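You operate a simulated robot arm through the tools that you are given. There is no shell and no other tool.

You are at the controls of a simulated robot arm. One attempt, no reset.

## Task
Count out what is wanted on the upper shelf at the pump end of the workbench. At the end: exactly two of the brass bushes from the pump end of the workbench are on the upper shelf at the pump end of the workbench; exactly two of the grease cups from the pump end of the workbench are on the upper shelf at the pump end of the workbench; whatever was shut is shut again. Leave all else as you found it, and nothing knocked over. Set down upright: grease cup.
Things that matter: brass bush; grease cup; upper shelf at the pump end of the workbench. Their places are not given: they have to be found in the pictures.

It is judged by the outcome, as a careful person would: the job done as asked, and still so three seconds after it is handed in. It fails if anything else is knocked over, pushed out of place, dropped, spilled or broken.

## Robot
A 7-joint arm with a two-finger parallel gripper, fixed in place. Base frame: the origin is on the floor under the middle of its stand, x ahead of it, y to its left, z up; the work surface is at about z = 0.9. Units: m, degrees, N and s.
It reaches about 1.372 m from its shoulder. Its first joint turns from -149.0 to 149.0 degrees. Payload 3.43 kg.
Tool frame: the origin (TCP) lies between the finger pads and is the grasp point; the fingertips stand 0.03 m ahead of it; z points along the fingers, y is the line along which they close. The gripper opens to 0.094 m. The fingers are 0.028 m wide and 0.01 m thick; the gripper's body (0.05 by 0.096 m) begins 0.055 m behind the TCP.
Orientation is that of the tool frame in the base frame, as a unit quaternion [x, y, z, w]. With the fingers straight down and closing along the base's y, the tool's x points along the base's -x, its y along +y and its z along -z.

## Interface
- The arm moves only by the tool servo_tool. Its argument "moves" is a list of rows, each a list of 7 numbers: the shift along the tool's x, y, z in m, then the turn, a rotation vector about the tool's x, y, z in degrees, then the gripper command, from -1 (fully open) to 1 (shut), values between in proportion. In form: [[x, y, z, wx, wy, wz, claw], ...]. A call has 1 to 20 rows; each row shifts and turns the commanded pose from where the row before left it, along the tool's axes as they then stand. Each row takes 0.2 s and may step no farther than 0.05 m and 8.6 degrees from the row before; otherwise, or with a gripper value out of range, the whole call is refused. Where a pose cannot be reached the arm comes as near as it can. A force on the tool above 40 N (or 10 N above the force at the start of the call, whichever is more), or a blocked arm, ends the call early, and 0.2 s more pass. The fingers move at their own pace (about 0.045 m/s each) and stop on an object; they squeeze with about 22 N. The grip force told is the motor's: it shows also when the fingers shut on nothing. Time passes only in rows, and 0.2 s behind the last, so rows that do not move let the fingers close. The reply holds the time, the measured pose of the TCP, the force on the tool along the base axes, the opening and the grip force, in the units named above and with some noise, with the torque about the TCP (base axes, N m) and any sound that the robot's microphone picked up.
- Cameras (640 x 400 px; columns grow to the right, rows downward): "scene" is fixed at [0.0497, -0.6513, 1.643]; the picture's right is [0.26, -0.97, 0.00], its down [-0.73, -0.20, -0.65] and it looks along [0.63, 0.17, -0.76] (base axes); focal length 336 px, centre (320, 200). "wrist" rides on the gripper at [0.076, 0.014, -0.102] in the tool frame; the picture's right is [-0.18, 0.98, 0.00], its down [-0.75, -0.14, -0.64] and it looks along [-0.63, -0.12, 0.77] (tool axes); focal length 243 px, centre (320, 200).
- capture(camera): a new picture of that camera. No time passes.
- locate(camera, pixels): for up to 12 pixels [column, row] of the newest picture of that camera ("zoom" is the newest enlarged one), the place [x, y, z] in the base frame of the surface seen there, good to about 0.003 m. No time passes.
- close_up(camera, box): a new picture of the part [left, top, right, bottom] of that camera's present view, enlarged. No time passes.
- close_job(): hands the job in; it is judged then, once.

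Open the gripper and draw the arm clear of the work before you hand the job in, unless the task says otherwise.

The tools are called after "Emit:" as a command line: name --pt "numbers of a row" for each row, then --argument value for the rest, lists and objects as JSON in quotes. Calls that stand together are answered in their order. servo_tool: Moves the arm, as the interface text tells. Its arguments: {"type":"object","properties":{"moves":{"type":"array"}},"required":["moves"]} The other tools are called the same way: capture (camera) takes a picture; locate (camera, pixels) gives the place of the surface under pixels of a picture; close_up (camera, box) takes an enlarged picture of a part of a camera's view; close_job () hands the job in.

At the start:

```text
clock: 0.0
eef_pos: [0.956, -0.2474, 1.1163]
orientation: [0.0, 1.0, 0.001, 0.001]
force: [0.6, 1.0, 0.5]
ft_torque: [0.03, -0.02, -0.02]
grip_width: 0.0938
grasp_force: 0.0
```

scene: 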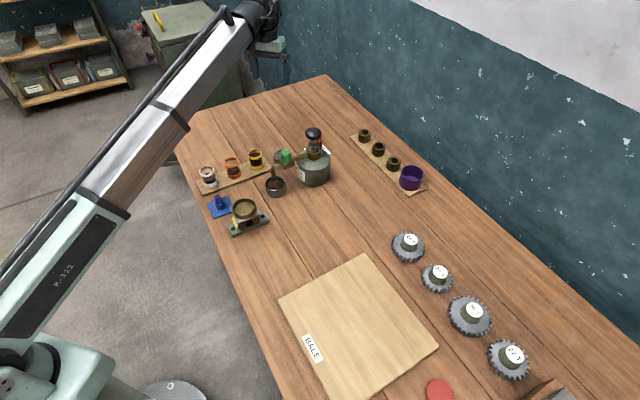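
wrist: 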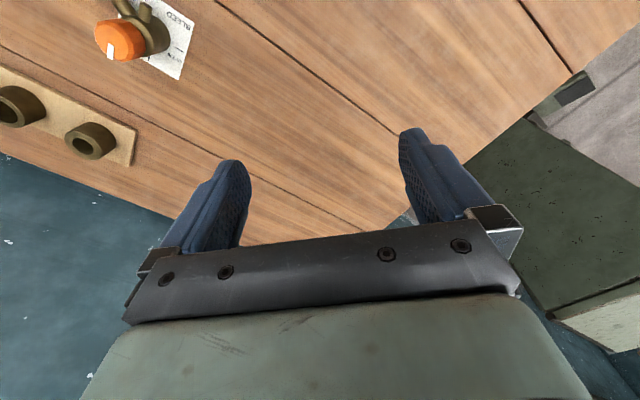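

I see the workbench with small cups and bushes around (360,140)-(410,180) and (205,175)-(255,160). I take enlarged pictures of these parts to tell what is what.

Emit:
close_up --camera "scene" --box '[180, 70, 440, 250]'

Emit:
close_up --camera "scene" --box '[0, 0, 320, 200]'

Emit:
capture --camera "wrist"

```text
2.22 times, centred on (310, 160) of scene
```

zoom: 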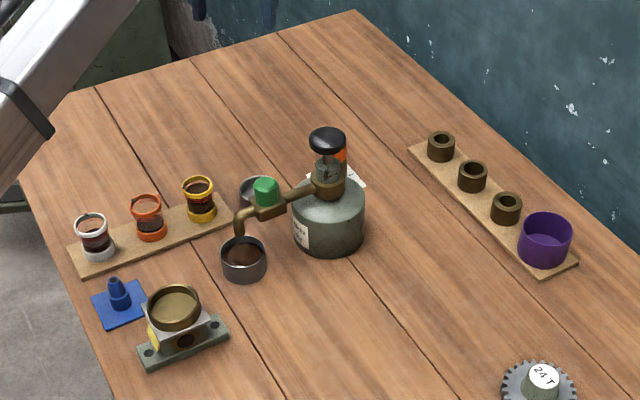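

```text
2.00 times, centred on (160, 100) of scene
```

zoom: 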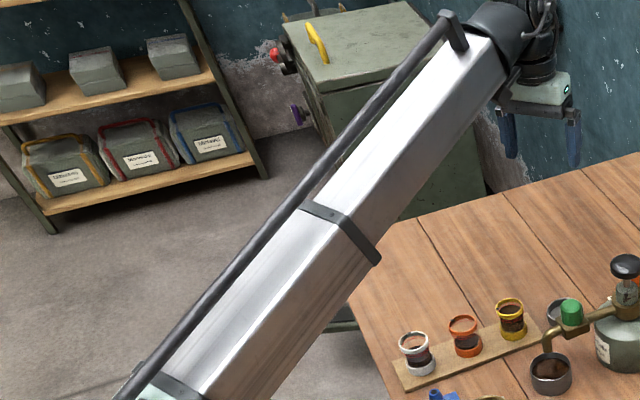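

```text
taken
```

wrist: 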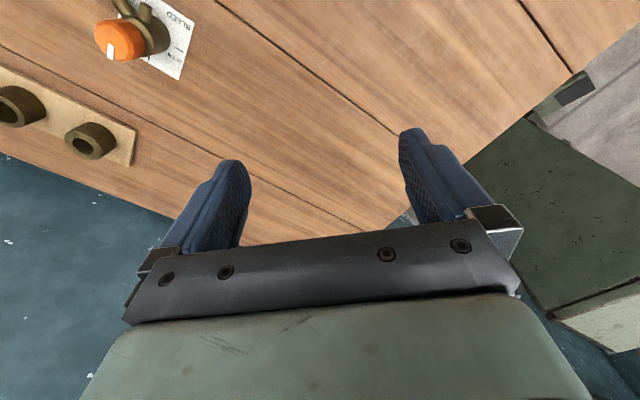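

The pictures show two boards with small things; I locate the things on the bench and the surrounding furniture to get the geometry.

Emit:
capture --camera "scene"

Emit:
locate --camera "scene" --pixels '[[208, 170], [232, 162], [255, 154], [262, 172], [364, 133], [378, 147], [394, 160], [411, 178], [420, 188], [313, 132], [244, 207], [222, 205]]'

Emit:
locate --camera "scene" --pixels '[[190, 115], [325, 76], [275, 340], [180, 25], [160, 20], [60, 40], [70, 95], [500, 150], [560, 60], [240, 90], [170, 155], [285, 60]]'

Emit:
close_up --camera "scene" --box '[380, 220, 640, 400]'

Emit:
close_up --camera "scene" --box '[180, 130, 340, 240]'

```text
taken
```

scene: 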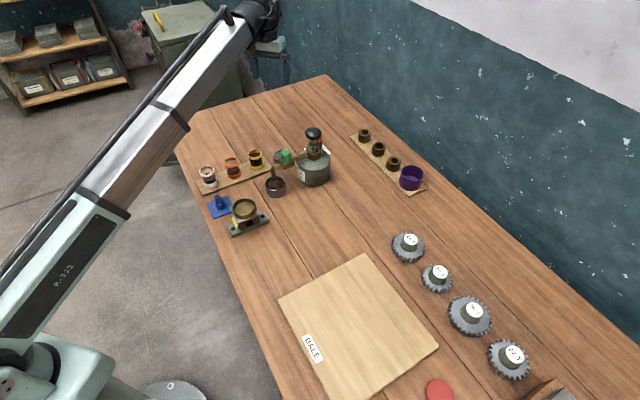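

```text
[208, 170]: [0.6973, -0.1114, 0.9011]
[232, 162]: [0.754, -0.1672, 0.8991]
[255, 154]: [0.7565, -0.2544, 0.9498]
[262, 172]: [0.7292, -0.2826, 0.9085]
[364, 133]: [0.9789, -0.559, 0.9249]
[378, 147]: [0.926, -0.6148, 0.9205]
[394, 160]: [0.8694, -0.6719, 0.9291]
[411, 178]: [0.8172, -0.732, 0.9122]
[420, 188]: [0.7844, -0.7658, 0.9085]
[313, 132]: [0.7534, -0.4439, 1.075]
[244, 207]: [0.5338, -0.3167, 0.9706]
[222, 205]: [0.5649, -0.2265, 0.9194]
```

```text
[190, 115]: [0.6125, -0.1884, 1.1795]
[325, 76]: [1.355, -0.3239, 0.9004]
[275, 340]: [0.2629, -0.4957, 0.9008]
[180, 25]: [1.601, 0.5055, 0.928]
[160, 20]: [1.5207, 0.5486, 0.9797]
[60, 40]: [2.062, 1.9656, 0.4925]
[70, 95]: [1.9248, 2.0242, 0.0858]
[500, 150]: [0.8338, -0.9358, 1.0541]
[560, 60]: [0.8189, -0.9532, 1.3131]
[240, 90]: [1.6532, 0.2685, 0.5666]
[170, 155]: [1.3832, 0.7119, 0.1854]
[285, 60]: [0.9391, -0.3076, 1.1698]
```

```text
2.22 times, centred on (510, 310) of scene
```

zoom: 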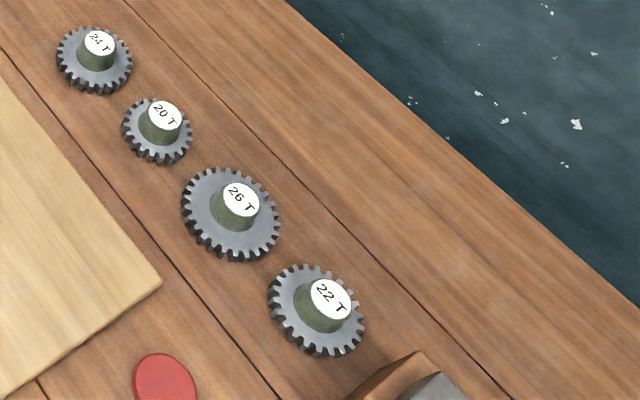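

```text
3.64 times, centred on (260, 185) of scene
```

zoom: 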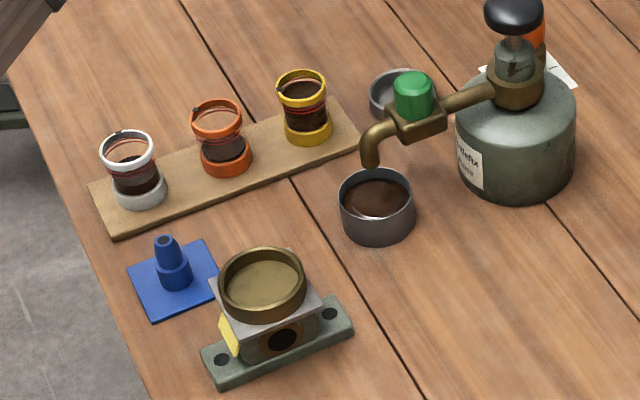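

The bench is turned about 45° to the base. I still have to find the "upper shelf"; I raise and draw back the arm and turn the wrist camera to the cabinet at upper left, which is partly hidden by the arm.

Emit:
servo_tool --pt "0 0 -0.05 0 0 0 -1" --pt "0 0 -0.05 0 0 0 -1" --pt "0.03 0 -0.03 0 0 0 -1" --pt "0.04 0 -0.03 0 0 0 -1" --pt "0.04 0 -0.02 0 0 -8.2 -1" --pt "0.02 0 -0.02 0 0 -8.2 -1" --pt "0 0 0 0 0 -8.2 -1" --pt "0 0 0 0 0 -8.2 -1" --pt "0 0 0 0 0 -8.2 -1" --pt "0 0 0 0 -8 0 -1" --pt "0 0 0 0 -8 0 -1" --pt "0 0 0 0 -8 0 -1" --pt "0 0 0 0 0 0 -1"

Emit:
capture --camera "wrist"

Emit:
capture --camera "scene"

```text
clock: 0.7
eef_pos: [0.9479, -0.2461, 1.2246]
orientation: [0.002, 1.0, -0.001, 0.006]
force: [8.2, -2.3, -14.3]
ft_torque: [-0.12, -0.1, -0.03]
grip_width: 0.094
grasp_force: 0.1
out of reach, approached as far as the arm can: row 3
stopped in row 3: the force on the tool passed its limit at 64 N (the readings are from after the stop); the commanded pose is now the measured one
```

```text
taken
```

wrist: 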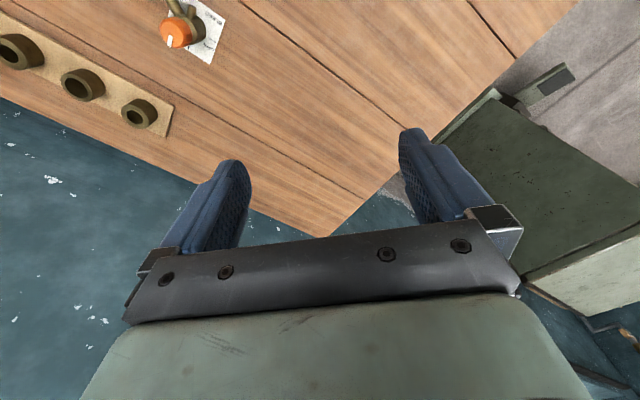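

```text
taken
```

scene: 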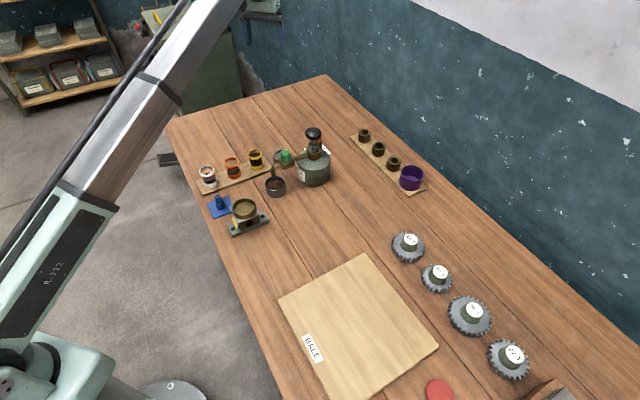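

The move stopped early at z 1.22, reported as out of reach rather than plainly touching anything; I draw back toward the base gently at this height and see if the force falls.

Emit:
servo_tool --pt "0 0 0.02 0 0 0 -1" --pt "0.02 0 0 0 0 0 -1" --pt "0.03 0 0 0 0 0 -1" --pt "0.03 0 0 0 0 0 -1" --pt "0.03 0 0 0 0 0 -1" --pt "0.03 0 0 0 0 0 -1" --pt "0 0 0 0 0 0 -1"

Emit:
capture --camera "wrist"

Emit:
capture --camera "scene"

```text
clock: 1.7
eef_pos: [0.8866, -0.2465, 1.2047]
orientation: [0.004, 1.0, -0.002, 0.011]
force: [6.7, -2.9, -12.7]
ft_torque: [0.14, -0.19, 0.09]
grip_width: 0.0942
grasp_force: 0.0
stopped in row 4: the force on the tool passed its limit at 51 N (the readings are from after the stop); the commanded pose is now the measured one
```

```text
taken
```

wrist: 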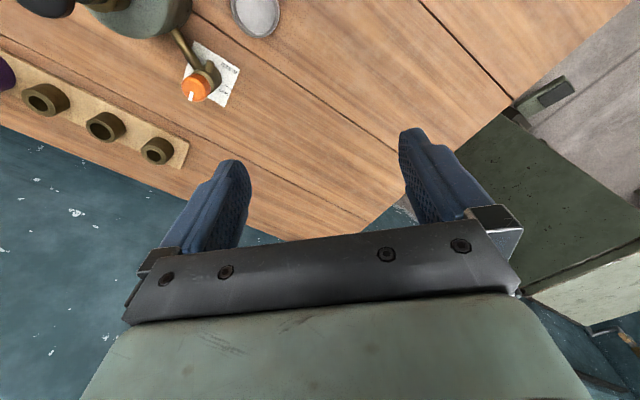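

```text
taken
```

scene: 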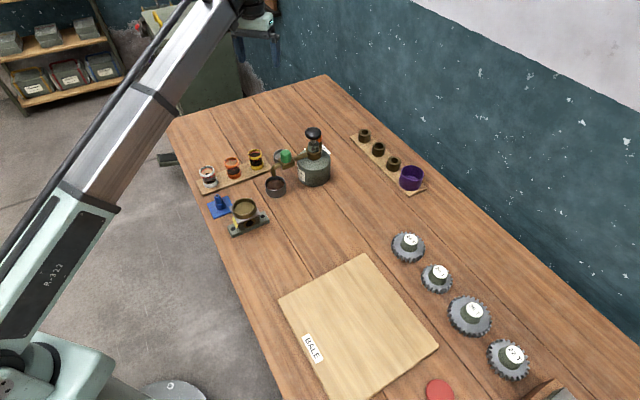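

The force reading is odd; I hold still for a few rows to see whether it is contact or only motion.

Emit:
servo_tool --pt "0 0 0 0 0 0 -1" --pt "0 0 0 0 0 0 -1" --pt "0 0 0 0 0 0 -1"

```text
clock: 2.5
eef_pos: [0.8866, -0.2474, 1.205]
orientation: [0.004, 1.0, -0.002, 0.01]
force: [10.4, -3.4, -20.8]
ft_torque: [-0.17, -0.43, -0.01]
grip_width: 0.094
grasp_force: 0.1
```

Static force stays at about 23 N (+x, -z), so something touches. I ease the tool down 4 cm in small steps to see if it drops.

Emit:
servo_tool --pt "0 0 0.01 0 0 0 -1" --pt "0 0 0.01 0 0 0 -1" --pt "0 0 0.01 0 0 0 -1" --pt "0 0 0.01 0 0 0 -1" --pt "0 0 0 0 0 0 -1"

```text
clock: 3.7
eef_pos: [0.8856, -0.2482, 1.1636]
orientation: [0.004, 1.0, -0.003, 0.01]
force: [0.1, 0.6, -0.2]
ft_torque: [0.01, 0.02, -0.02]
grip_width: 0.0939
grasp_force: 0.1
```

The force is gone at z 1.164, so something is overhead near here. I retract at this height toward the base and then tilt the wrist camera up to look.

Emit:
servo_tool --pt "0.03 0 0 0 0 0 -1" --pt "0.04 0 0 0 0 0 -1" --pt "0.04 0 0 0 0 0 -1" --pt "0.04 0 0 0 0 0 -1" --pt "0.04 0 0 0 0 0 -1" --pt "0.03 0 0 0 0 0 -1" --pt "0 0 0 0 -6 0 -1" --pt "0 0 0 0 -8 0 -1" --pt "0 0 0 0 -8 0 -1" --pt "0 0 0 0 -8 0 -1" --pt "0 0 0 0 0 0 -1"

Emit:
capture --camera "wrist"

Emit:
capture --camera "scene"

```text
clock: 4.5
eef_pos: [0.7763, -0.2448, 1.163]
orientation: [0.008, 1.0, -0.004, 0.015]
force: [6.1, -4.5, -12.9]
ft_torque: [0.15, -0.22, 0.13]
grip_width: 0.094
grasp_force: 0.1
stopped in row 4: the force on the tool passed its limit at 56 N (the readings are from after the stop); the commanded pose is now the measured one
```

```text
taken
```

wrist: 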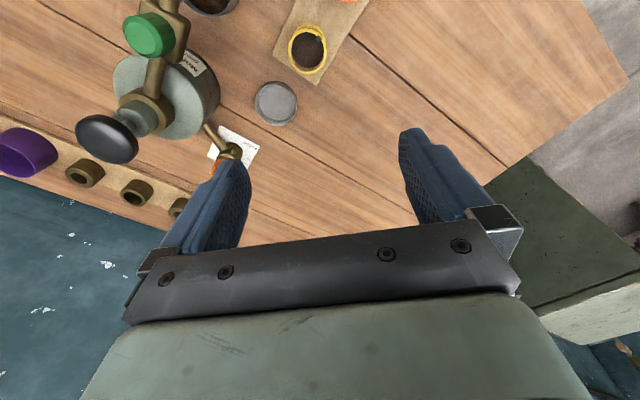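

```text
taken
```

scene: 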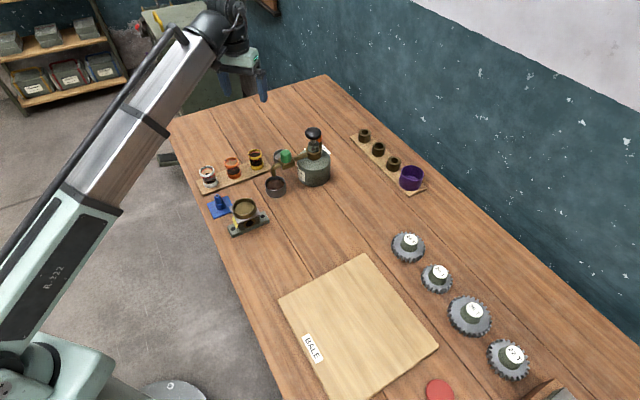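

A wooden shelf edge now shows at (268,5) of the scene picture, on the wall above the pump. The stop looks like a wrist-bend limit with tool straight down; I tilt the fingers forward to relieve it and look ahead.

Emit:
servo_tool --pt "0 0 0 0 -4 0 -1" --pt "0 0 0 0 -6 0 -1" --pt "0 0 0 0 -6 0 -1" --pt "0 0 0 0 -6 0 -1" --pt "0 0 0 0 -6 0 -1" --pt "0 0 0 0 0 0 -1"

Emit:
capture --camera "wrist"

Emit:
capture --camera "scene"

```text
clock: 5.9
eef_pos: [0.7747, -0.2458, 1.1622]
orientation: [0.006, 0.967, -0.005, 0.255]
force: [-0.7, -0.5, 0.5]
ft_torque: [0.0, 0.0, -0.01]
grip_width: 0.094
grasp_force: 0.0
```

```text
taken
```

wrist: 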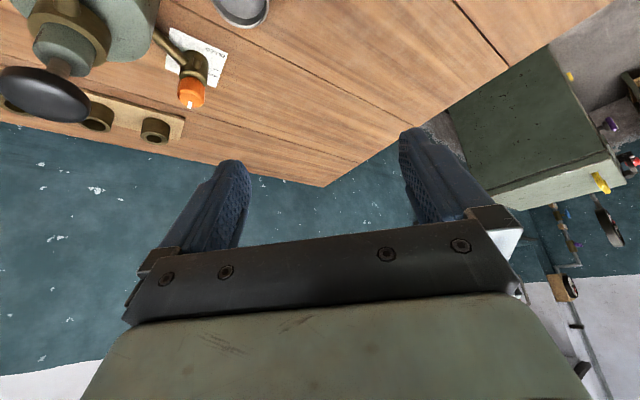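

```text
taken
```

scene: 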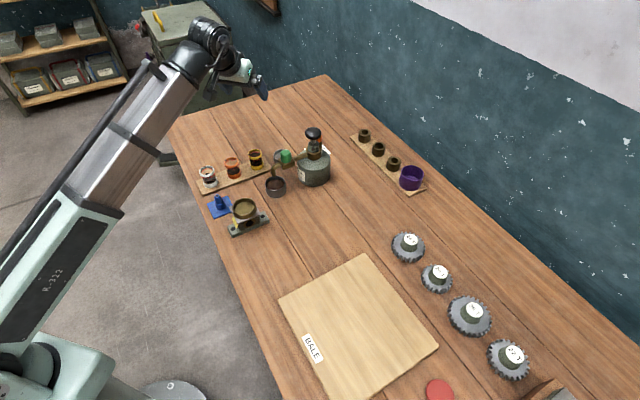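

Force is zero again. I zoom in on the wooden piece at the top of the scene picture and locate it.

Emit:
close_up --camera "scene" --box '[200, 0, 360, 100]'

Emit:
locate --camera "scene" --pixels '[[262, 2], [268, 5], [275, 12], [278, 5], [290, 3], [300, 20], [320, 50]]'

Emit:
locate --camera "wrist" --pixels '[[560, 290], [570, 240], [540, 130], [600, 185], [605, 225], [570, 210], [100, 370], [560, 330], [230, 20], [325, 186], [580, 370]]'

```text
4.00 times, centred on (280, 50) of scene
```

zoom: 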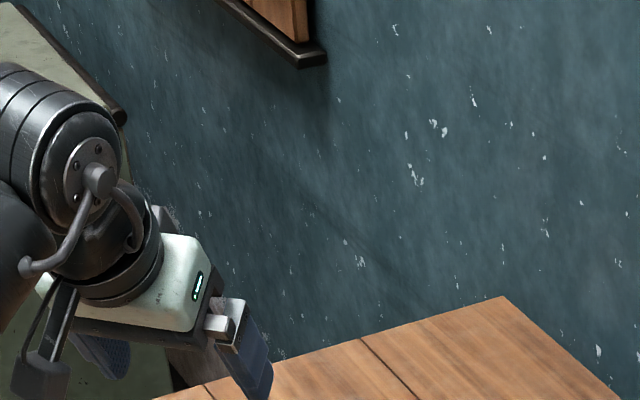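

```text
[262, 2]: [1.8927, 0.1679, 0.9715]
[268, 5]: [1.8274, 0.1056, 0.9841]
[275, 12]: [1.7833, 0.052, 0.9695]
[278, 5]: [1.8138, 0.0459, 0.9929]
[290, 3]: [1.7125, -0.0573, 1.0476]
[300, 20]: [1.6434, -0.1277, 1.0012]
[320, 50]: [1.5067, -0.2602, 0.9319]
```

```text
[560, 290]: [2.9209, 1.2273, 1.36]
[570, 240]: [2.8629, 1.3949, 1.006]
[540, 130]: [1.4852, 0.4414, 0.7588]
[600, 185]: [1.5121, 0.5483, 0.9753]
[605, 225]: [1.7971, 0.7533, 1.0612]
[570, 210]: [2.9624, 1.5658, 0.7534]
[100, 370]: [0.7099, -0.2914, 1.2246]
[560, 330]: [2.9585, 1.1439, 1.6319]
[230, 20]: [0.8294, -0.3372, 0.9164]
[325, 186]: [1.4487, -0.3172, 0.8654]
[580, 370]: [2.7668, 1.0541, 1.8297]
```

That piece sits at (1.8, 0.1), out of reach. I tilt up further, rise a little and turn the wrist camera right to look at the wall above the bench for a shelf.

Emit:
servo_tool --pt "-0.015 0 -0.026 3.7 0 6.5 -1" --pt "-0.015 0 -0.026 3.7 0 6.5 -1" --pt "-0.015 0 -0.026 3.7 0 6.5 -1" --pt "0 0 0 3.7 0 6.5 -1" --pt "0 0 0 3.7 0 6.5 -1" --pt "0 0 0 3.7 0 6.5 -1" --pt "0 0 0 0 0 0 -1"

Emit:
capture --camera "wrist"

Emit:
capture --camera "scene"

```text
clock: 7.5
eef_pos: [0.7775, -0.2452, 1.2544]
orientation: [0.375, 0.89, -0.102, 0.236]
force: [-0.5, -0.1, -0.3]
ft_torque: [0.0, -0.03, 0.01]
grip_width: 0.0939
grasp_force: 0.0
```

```text
taken
```

wrist: 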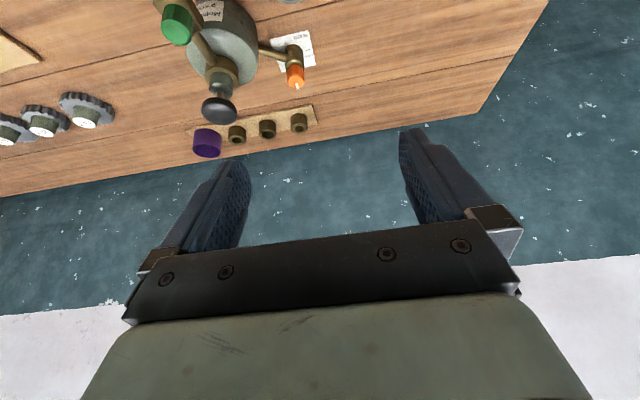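

```text
taken
```

scene: 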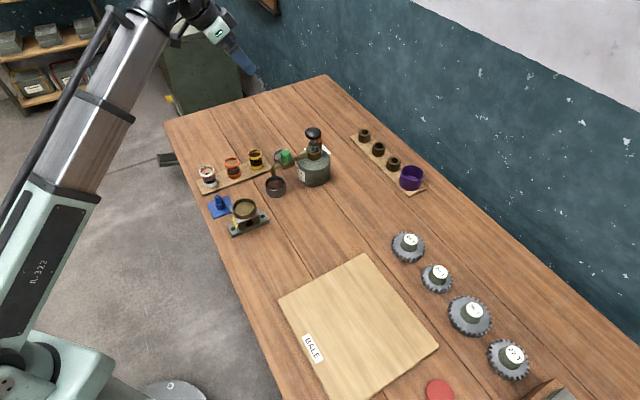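

The wall is bare above the bench. I zoom in on the labelled board and the lower right corner of the scene for other shelf-like things.

Emit:
close_up --camera "scene" --box '[260, 240, 450, 400]'

Emit:
close_up --camera "scene" --box '[400, 320, 640, 400]'

Emit:
close_up --camera "scene" --box '[340, 110, 440, 210]'

Emit:
close_up --camera "scene" --box '[0, 0, 280, 180]'

Emit:
close_up --camera "wrist" --box '[100, 0, 400, 180]'

```text
2.50 times, centred on (355, 320) of scene
```

zoom: 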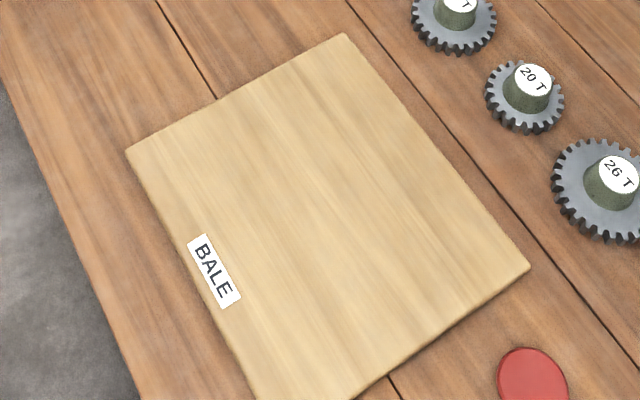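

```text
2.67 times, centred on (520, 360) of scene
```

zoom: 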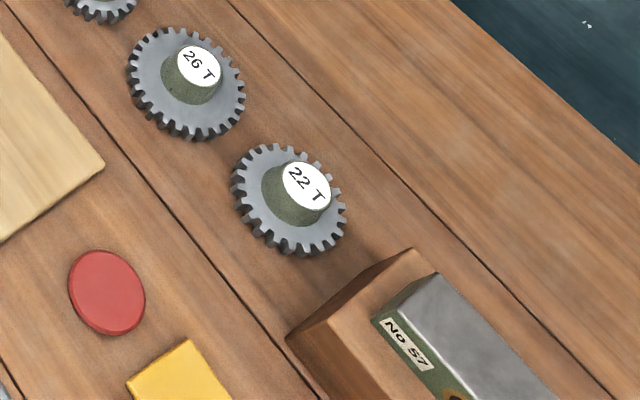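

```text
4.00 times, centred on (390, 160) of scene
```

zoom: 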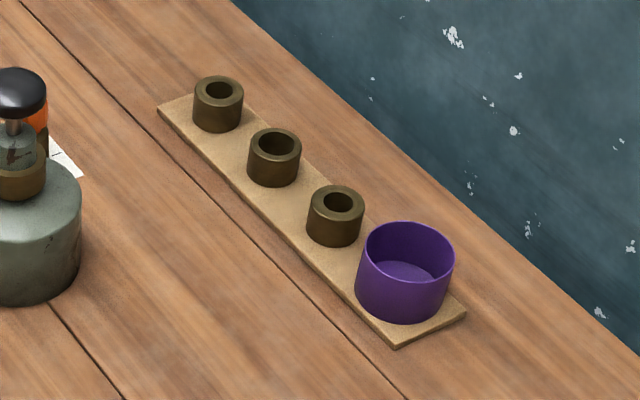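

```text
2.22 times, centred on (140, 90) of scene
```

zoom: 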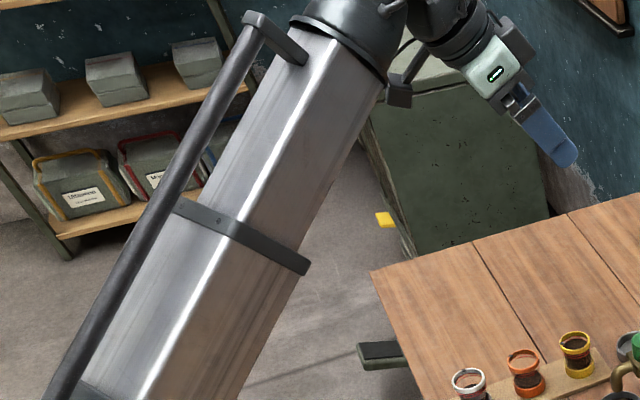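

```text
2.13 times, centred on (250, 90) of wrist
```

zoom: 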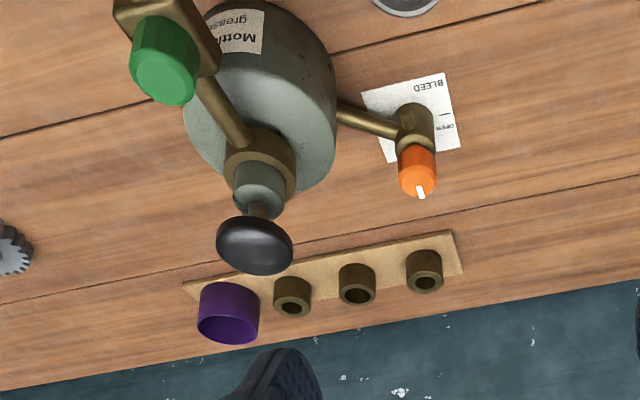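

The far right of the bench shows a red disc, a yellow block and a box "No 57" cut off by the frame. I turn the wrist camera further right to see the other end of the bench.

Emit:
servo_tool --pt "0 0 0 3.7 0 6.5 -1" --pt "0 0 0 3.7 0 6.5 -1" --pt "0 0 0 3.7 0 6.5 -1" --pt "0 0 0 3.7 0 6.5 -1" --pt "0 0 0 3.7 0 6.5 -1" --pt "0 0 0 3.7 0 6.5 -1" --pt "0 0 0 0 0 0 -1"

Emit:
capture --camera "wrist"

```text
clock: 9.1
eef_pos: [0.777, -0.2459, 1.253]
orientation: [0.687, 0.679, -0.183, 0.181]
force: [0.6, 0.0, 0.8]
ft_torque: [0.02, -0.01, 0.0]
grip_width: 0.0942
grasp_force: 0.0
```

```text
taken
```

wrist: 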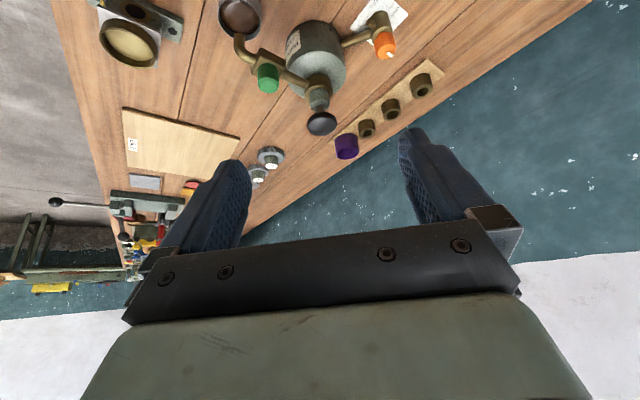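

At the other end there is a vice and more items. I zoom in on them and locate a few.

Emit:
close_up --camera "wrist" --box '[0, 150, 260, 310]'

Emit:
locate --camera "wrist" --pixels '[[145, 183], [160, 205], [70, 200], [140, 250], [50, 270], [30, 240], [50, 287], [100, 270], [190, 186]]'

```text
2.46 times, centred on (130, 230) of wrist
```

zoom: 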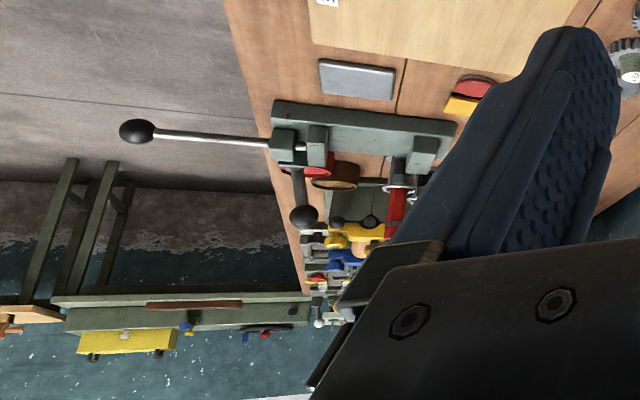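

```text
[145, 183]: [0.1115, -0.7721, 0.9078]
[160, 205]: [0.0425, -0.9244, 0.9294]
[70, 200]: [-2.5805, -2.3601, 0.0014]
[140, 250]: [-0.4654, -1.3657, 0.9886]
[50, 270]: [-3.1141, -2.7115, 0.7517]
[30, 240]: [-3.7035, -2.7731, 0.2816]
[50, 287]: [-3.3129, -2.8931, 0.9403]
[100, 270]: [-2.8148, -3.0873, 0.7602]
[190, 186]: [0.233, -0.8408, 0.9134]
```

No shelf here either, only a press and small stuff. I turn the wrist back and on to the left to look at the robot's left side and the cabinet.

Emit:
servo_tool --pt "0 0 0 -3.9 0 -7 -1" --pt "0 0 0 -3.9 0 -7 -1" --pt "0 0 0 -3.9 0 -7 -1" --pt "0 0 0 -3.9 0 -7 -1" --pt "0 0 0 -3.9 0 -7 -1" --pt "0 0 0 -3.9 0 -7 -1" --pt "0 0 0 -3.9 0 -7 -1" --pt "0 0 0 -3.9 0 -7 -1" --pt "0 0 0 -3.9 0 -7 -1" --pt "0 0 0 -3.9 0 -7 -1" --pt "0 0 0 -3.9 0 -7 -1" --pt "0 0 0 -3.9 0 -7 -1" --pt "0 0 0 -3.9 0 -7 -1" --pt "0 0 0 -3.9 0 -7 -1" --pt "0 0 0 -3.9 0 -7 -1" --pt "0 0 0 -3.9 0 -7 -1" --pt "0 0 0 0 0 0 -1"

Emit:
capture --camera "wrist"

Emit:
capture --camera "scene"

```text
clock: 12.7
eef_pos: [0.7769, -0.2456, 1.2525]
orientation: [-0.315, 0.917, 0.075, 0.234]
force: [-0.3, 0.9, -0.2]
ft_torque: [-0.01, -0.01, -0.04]
grip_width: 0.0938
grasp_force: 0.1
```

```text
taken
```

wrist: 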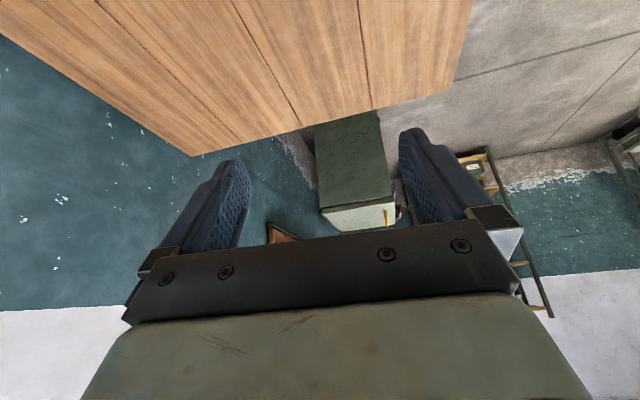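

```text
taken
```

scene: 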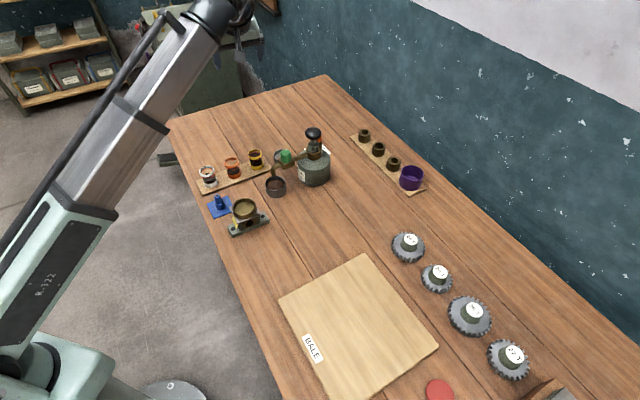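

The cabinet on the wrist picture at (355,170) stands well past the bench end. I draw the arm back and left over the floor and keep turning left to see the bench front and the room on that side.

Emit:
servo_tool --pt "0.03 0 0.02 -3.9 0 -7 -1" --pt "0.03 0 0.02 -3.9 0 -7 -1" --pt "0.03 0 0.02 -3.9 0 -7 -1" --pt "0.03 0 0.02 -3.9 0 -7 -1" --pt "0.03 0 0.02 -3.9 0 -7 -1" --pt "0 0 0 -3.9 0 -7 -1" --pt "0 0 0 -3.9 0 -7 -1" --pt "0 0 0 -3.9 0 -7 -1" --pt "0 0 0 0 0 0 -1"

Emit:
capture --camera "wrist"

```text
clock: 14.7
eef_pos: [0.7772, -0.2786, 0.9947]
orientation: [0.75, -0.619, -0.167, -0.163]
force: [-1.6, 6.1, 6.6]
ft_torque: [-1.36, -0.07, -0.24]
grip_width: 0.0941
grasp_force: 0.1
out of reach, approached as far as the arm can: row 6, 7, 8
```

```text
taken
```

wrist: 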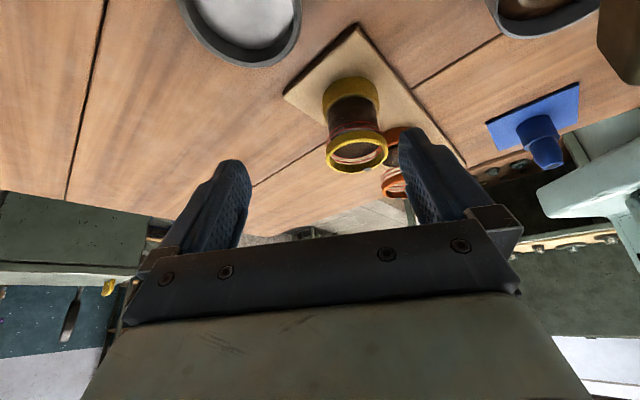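

I misjudged the tilt: the tool went down to z 0.995 and there is a 9 N force. I check the scene before any further move.

Emit:
capture --camera "scene"

Emit:
close_up --camera "scene" --box '[180, 70, 440, 250]'

```text
taken
```

scene: 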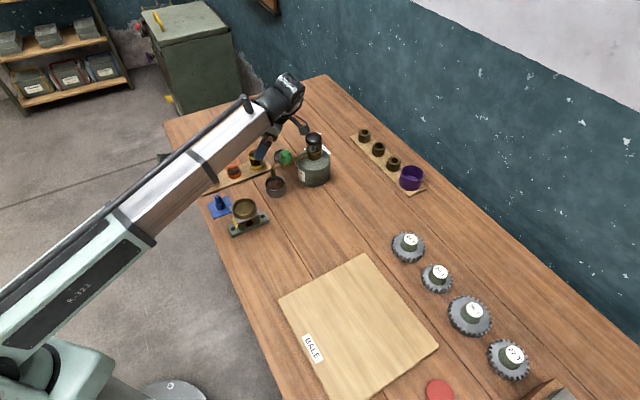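

```text
2.22 times, centred on (310, 160) of scene
```

zoom: 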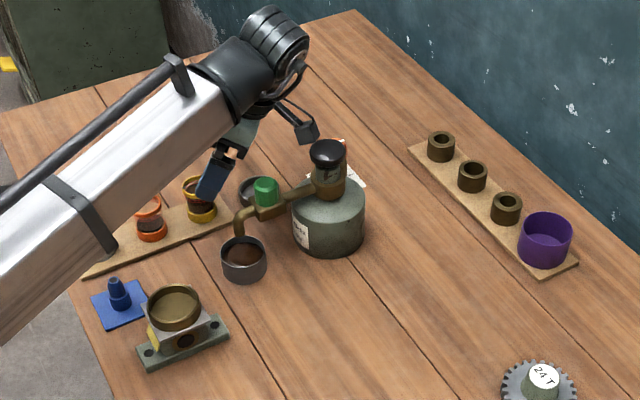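

The gripper's camera seems near the pump knob at (313,132), though the pump has not moved. I ease away up and toward +y in tiny steps.

Emit:
servo_tool --pt "-0.009 -0.0015 -0.003 0 0 0 -1" --pt "-0.009 -0.0015 -0.003 0 0 0 -1"

Emit:
close_up --camera "scene" --box '[180, 70, 440, 250]'

```text
clock: 15.3
eef_pos: [0.7776, -0.2671, 1.0082]
orientation: [0.75, -0.62, -0.163, -0.163]
force: [0.1, -0.2, 0.3]
ft_torque: [0.04, 0.01, 0.01]
grip_width: 0.0939
grasp_force: 0.0
```

```text
2.22 times, centred on (310, 160) of scene
```

zoom: 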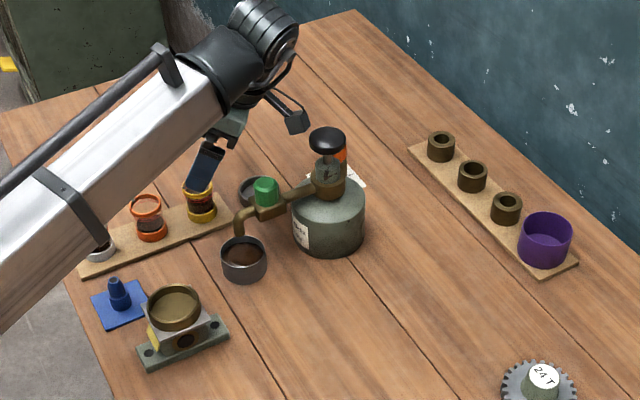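

Contact released and the pump is in the same place (knob still at zoom (327,141)). I rise straight up 16 cm and look again.

Emit:
servo_tool --pt "-0.0135 -0.001 -0.027 0 0 0 -1" --pt "-0.018 -0.0015 -0.0356 0 0 0 -1" --pt "-0.018 -0.0015 -0.0356 0 0 0 -1" --pt "-0.018 -0.0015 -0.0356 0 0 0 -1" --pt "0 0 0 0 0 0 -1"

Emit:
capture --camera "wrist"

Emit:
capture --camera "scene"

```text
clock: 16.5
eef_pos: [0.8214, -0.2348, 1.0685]
orientation: [0.749, -0.623, -0.148, -0.172]
force: [-0.2, -0.4, -0.1]
ft_torque: [0.0, 0.02, -0.02]
grip_width: 0.0939
grasp_force: 0.1
out of reach, approached as far as the arm can: row 1, 2, 3, 4
```

```text
taken
```

wrist: 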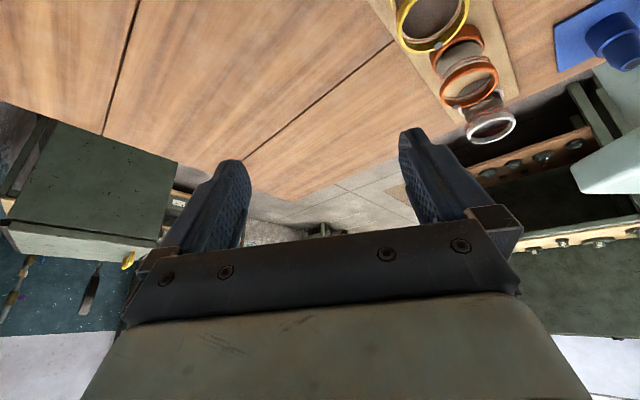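

```text
taken
```

scene: 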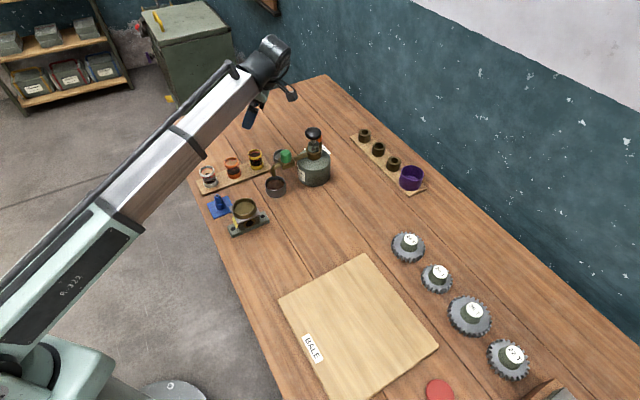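

On the right of the wrist picture, about (540,160)-(600,240), there is a rack with wooden shelves on the robot's left. I zoom in and locate it.

Emit:
close_up --camera "wrist" --box '[380, 60, 640, 290]'

Emit:
locate --camera "wrist" --pixels '[[540, 150], [515, 160], [600, 240], [570, 205], [590, 290], [560, 60], [610, 180], [325, 230], [520, 250]]'

```text
1.74 times, centred on (510, 175) of wrist
```

zoom: 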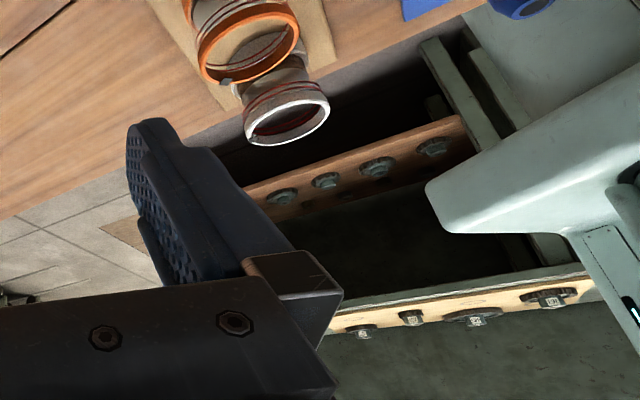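

```text
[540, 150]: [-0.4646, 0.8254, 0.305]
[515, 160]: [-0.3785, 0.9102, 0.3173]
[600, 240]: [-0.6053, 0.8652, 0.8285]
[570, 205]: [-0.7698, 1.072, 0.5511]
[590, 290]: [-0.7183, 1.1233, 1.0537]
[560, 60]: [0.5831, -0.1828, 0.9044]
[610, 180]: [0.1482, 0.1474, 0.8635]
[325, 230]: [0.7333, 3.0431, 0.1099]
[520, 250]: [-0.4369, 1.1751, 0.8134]
```

There is a rack behind-left of the robot, with shelves at z≈0.83 and z≈0.31 holding gears. I move the arm back and to the left, away from the bench, to get a better look at it.

Emit:
servo_tool --pt "-0.0304 0.03 -0.0045 0 0 0 -1" --pt "-0.0304 0.03 -0.0045 0 0 0 -1" --pt "-0.0304 0.03 -0.0045 0 0 0 -1" --pt "-0.0304 0.03 -0.0045 0 0 0 -1" --pt "-0.0304 0.03 -0.0045 0 0 0 -1" --pt "-0.0304 0.03 -0.0045 0 0 0 -1" --pt "0 0 0 0 0 0 -1"

Emit:
capture --camera "wrist"

Emit:
capture --camera "scene"

```text
clock: 18.1
eef_pos: [0.6738, -0.0678, 1.0456]
orientation: [0.749, -0.62, -0.161, -0.167]
force: [0.0, 0.6, -0.4]
ft_torque: [0.0, 0.02, 0.0]
grip_width: 0.094
grasp_force: 0.1
out of reach, approached as far as the arm can: row 1, 2, 3, 4, 5, 6
```

```text
taken
```

wrist: 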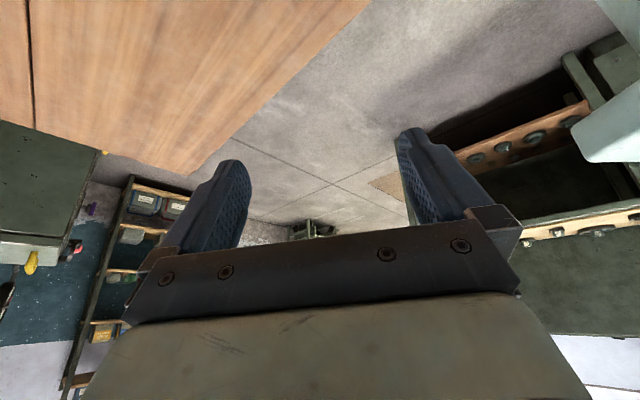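

```text
taken
```

scene: 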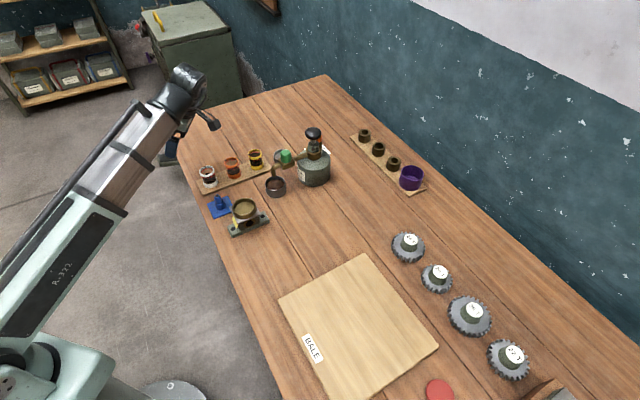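

The path is clear. I go on to the left over the floor, rising a bit.

Emit:
servo_tool --pt "-0.0454 0.012 0.0043 0 0 0 -1" --pt "-0.0454 0.012 0.0043 0 0 0 -1" --pt "-0.0454 0.012 0.0043 0 0 0 -1" --pt "-0.0454 0.012 0.0043 0 0 0 -1" --pt "-0.0454 0.012 0.0043 0 0 0 -1" --pt "-0.0454 0.012 0.0043 0 0 0 -1" --pt "-0.0454 0.012 0.0043 0 0 0 -1" --pt "-0.0454 0.012 0.0043 0 0 0 -1" --pt "-0.0454 0.012 0.0043 0 0 0 -1" --pt "0 0 0 0 0 0 -1"

Emit:
capture --camera "wrist"

Emit:
capture --camera "scene"

```text
clock: 20.3
eef_pos: [0.4995, 0.296, 1.1733]
orientation: [0.75, -0.619, -0.167, -0.161]
force: [-0.3, 0.6, 1.1]
ft_torque: [0.03, -0.04, 0.03]
grip_width: 0.094
grasp_force: 0.0
out of reach, approached as far as the arm can: row 1, 2, 5
```

```text
taken
```

wrist: 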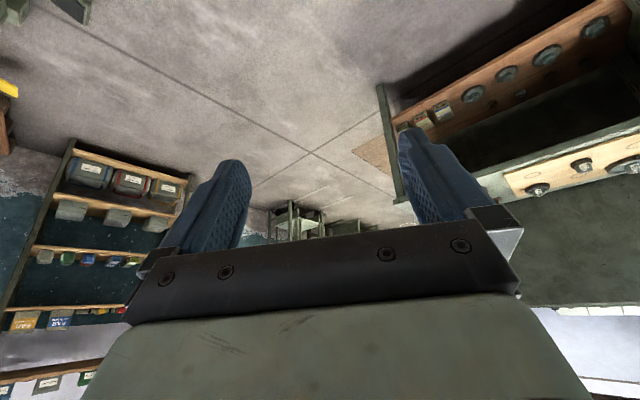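

```text
taken
```

scene: 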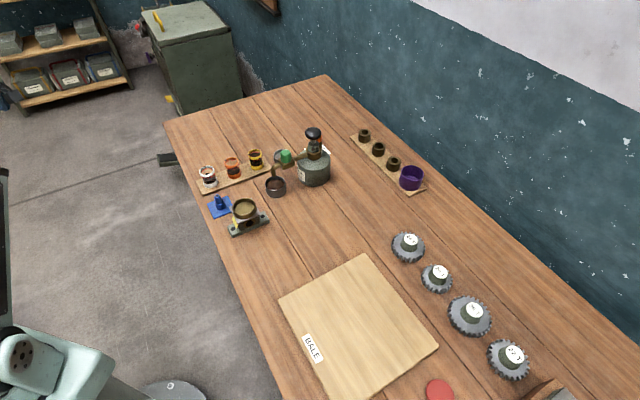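

The bench is now fully in view in the scene. I locate the bench corners and items, zoom on the left end, and turn the wrist camera left toward the rack.

Emit:
close_up --camera "scene" --box '[130, 80, 290, 240]'

Emit:
locate --camera "scene" --pixels '[[167, 124], [180, 118], [162, 160], [168, 98], [195, 190], [270, 168], [208, 185], [202, 192], [240, 270], [190, 60], [150, 150], [285, 158]]'

Emit:
servo_tool --pt "0 0 0 -3.7 0 -7 -1" --pt "0 0 0 -3.7 0 -7 -1" --pt "0 0 0 -3.7 0 -7 -1" --pt "0 0 0 -3.7 0 -7 -1" --pt "0 0 0 -3.7 0 -7 -1" --pt "0 0 0 0 0 0 -1"

Emit:
capture --camera "wrist"

```text
2.50 times, centred on (210, 160) of scene
```

zoom: 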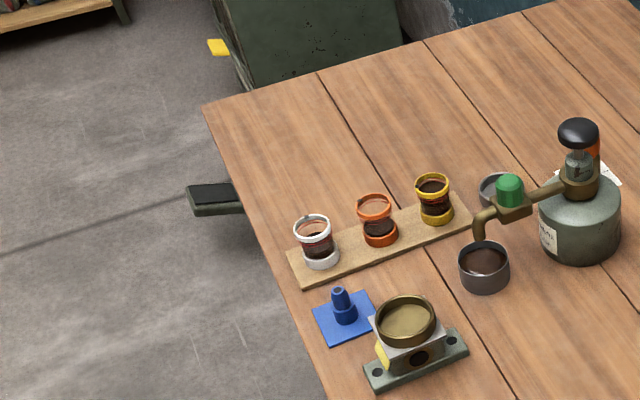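

```text
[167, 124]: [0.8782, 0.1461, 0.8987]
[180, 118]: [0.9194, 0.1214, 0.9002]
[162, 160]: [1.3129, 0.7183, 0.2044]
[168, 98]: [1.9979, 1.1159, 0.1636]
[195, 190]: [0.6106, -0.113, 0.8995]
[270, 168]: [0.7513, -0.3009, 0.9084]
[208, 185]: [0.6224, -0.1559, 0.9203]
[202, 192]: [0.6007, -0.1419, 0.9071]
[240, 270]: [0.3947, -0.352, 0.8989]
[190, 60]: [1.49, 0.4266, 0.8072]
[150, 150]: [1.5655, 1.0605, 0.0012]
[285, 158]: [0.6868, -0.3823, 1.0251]
```

```text
clock: 21.7
eef_pos: [0.517, 0.3828, 1.0641]
orientation: [0.917, -0.332, -0.201, -0.094]
force: [0.1, -0.5, -0.7]
ft_torque: [0.02, -0.02, -0.02]
grip_width: 0.0942
grasp_force: 0.1
out of reach, approached as far as the arm can: row 1, 2, 3, 4, 5
```

```text
taken
```

wrist: 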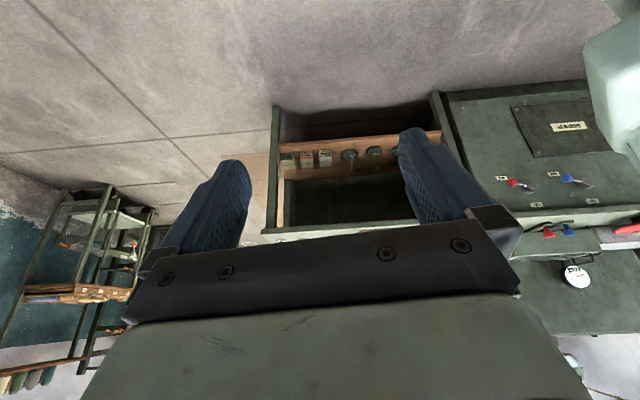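

Behind the robot there is only a separate rack and a machine. I still want to see the front of the workbench at the pump end, below the top, so I turn the wrist camera right round toward the bench while standing clear of it.

Emit:
servo_tool --pt "0 0 0 3.9 0 7 -1" --pt "0 0 0 3.9 0 7 -1" --pt "0 0 0 3.9 0 7 -1" --pt "0 0 0 3.9 0 7 -1" --pt "0 0 0 3.9 0 7 -1" --pt "0 0 0 3.9 0 7 -1" --pt "0 0 0 3.9 0 7 -1" --pt "0 0 0 3.9 0 7 -1" --pt "0 0 0 3.9 0 7 -1" --pt "0 0 0 3.9 0 7 -1" --pt "0 0 0 3.9 0 7 -1" --pt "0 0 0 3.9 0 7 -1" --pt "0 0 0 3.9 0 7 -1" --pt "0 0 0 3.9 0 7 -1" --pt "0 0 0 3.9 0 7 -1" --pt "0 0 0 0 0 0 -1"

Emit:
capture --camera "wrist"

Emit:
capture --camera "scene"

```text
clock: 25.1
eef_pos: [0.5181, 0.3808, 1.0637]
orientation: [-0.17, 0.946, 0.027, 0.273]
force: [1.0, -1.0, 0.2]
ft_torque: [-0.02, -0.03, -0.01]
grip_width: 0.0943
grasp_force: 0.0
```

```text
taken
```

wrist: 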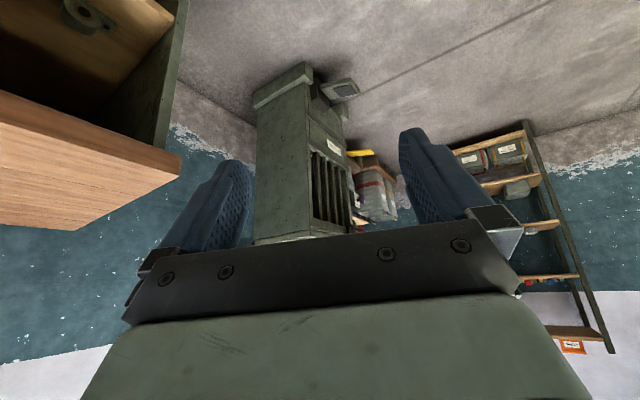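

```text
taken
```

scene: 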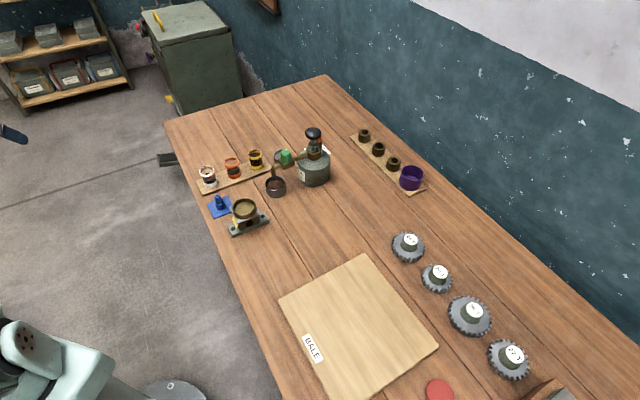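

There it is: at top left, under the bench top, an open compartment with wooden shelves in a green frame. I turn further right to face it.

Emit:
servo_tool --pt "0 0 0 3.9 0 7 -1" --pt "0 0 0 3.9 0 7 -1" --pt "0 0 0 3.9 0 7 -1" --pt "0 0 0 3.9 0 7 -1" --pt "0 0 0 3.9 0 7 -1" --pt "0 0 0 3.9 0 7 -1" --pt "0 0 0 0 0 0 -1"

Emit:
capture --camera "wrist"

```text
clock: 26.7
eef_pos: [0.5178, 0.381, 1.0651]
orientation: [0.235, 0.931, -0.066, 0.273]
force: [-0.4, -0.2, 0.1]
ft_torque: [0.0, -0.03, -0.02]
grip_width: 0.0941
grasp_force: 0.0
```

```text
taken
```

wrist: 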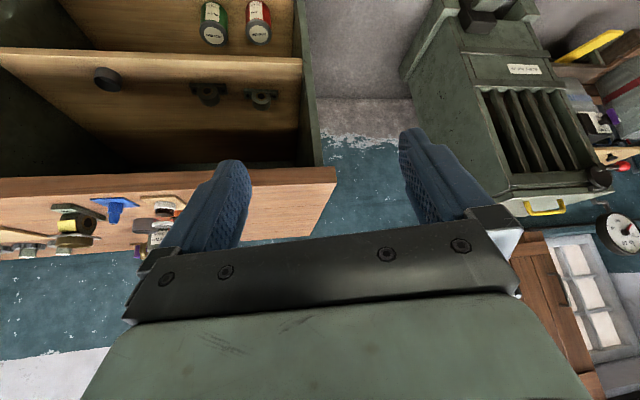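

The compartment under the bench has an upper shelf (about row 60-100) with a dark ring and two bearing blocks, and a lower one with cans. I zoom in and locate points on it.

Emit:
close_up --camera "wrist" --box '[0, 0, 340, 260]'

Emit:
locate --camera "wrist" --pixels '[[150, 75], [107, 78], [208, 93], [263, 98], [290, 68], [290, 105], [20, 60], [20, 80], [310, 160], [240, 100], [214, 38], [330, 180]]'

Emit:
locate --camera "wrist" --pixels '[[300, 20], [310, 110], [322, 160], [160, 130], [60, 130], [150, 20], [150, 55], [150, 100], [40, 180], [150, 178], [250, 175], [20, 150]]'

```text
1.54 times, centred on (170, 130) of wrist
```

zoom: 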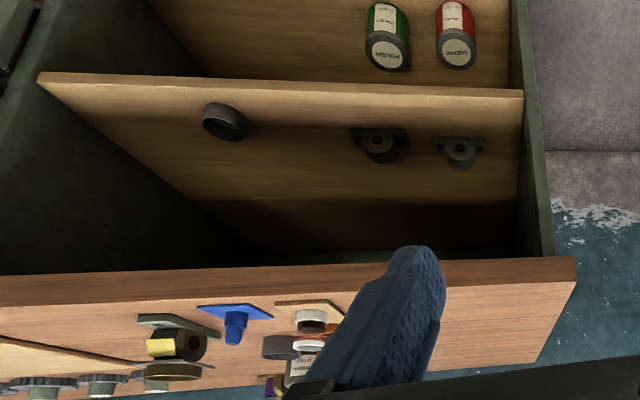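

```text
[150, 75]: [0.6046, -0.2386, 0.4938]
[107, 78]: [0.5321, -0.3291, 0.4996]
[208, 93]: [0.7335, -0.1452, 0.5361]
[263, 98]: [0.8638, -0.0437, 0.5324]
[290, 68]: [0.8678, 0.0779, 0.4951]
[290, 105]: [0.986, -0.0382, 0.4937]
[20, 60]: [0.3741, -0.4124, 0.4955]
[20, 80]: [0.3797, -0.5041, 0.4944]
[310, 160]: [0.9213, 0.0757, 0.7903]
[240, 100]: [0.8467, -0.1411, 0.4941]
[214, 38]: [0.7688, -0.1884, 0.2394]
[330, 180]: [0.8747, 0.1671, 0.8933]
```

```text
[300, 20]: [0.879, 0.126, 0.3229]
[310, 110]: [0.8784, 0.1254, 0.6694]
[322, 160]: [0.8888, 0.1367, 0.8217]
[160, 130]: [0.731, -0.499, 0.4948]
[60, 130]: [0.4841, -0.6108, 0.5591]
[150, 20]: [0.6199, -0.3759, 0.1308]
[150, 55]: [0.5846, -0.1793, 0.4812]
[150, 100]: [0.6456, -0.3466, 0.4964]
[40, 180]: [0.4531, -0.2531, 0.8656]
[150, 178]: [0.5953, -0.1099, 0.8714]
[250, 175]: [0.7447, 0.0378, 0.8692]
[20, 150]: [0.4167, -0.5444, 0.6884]
```

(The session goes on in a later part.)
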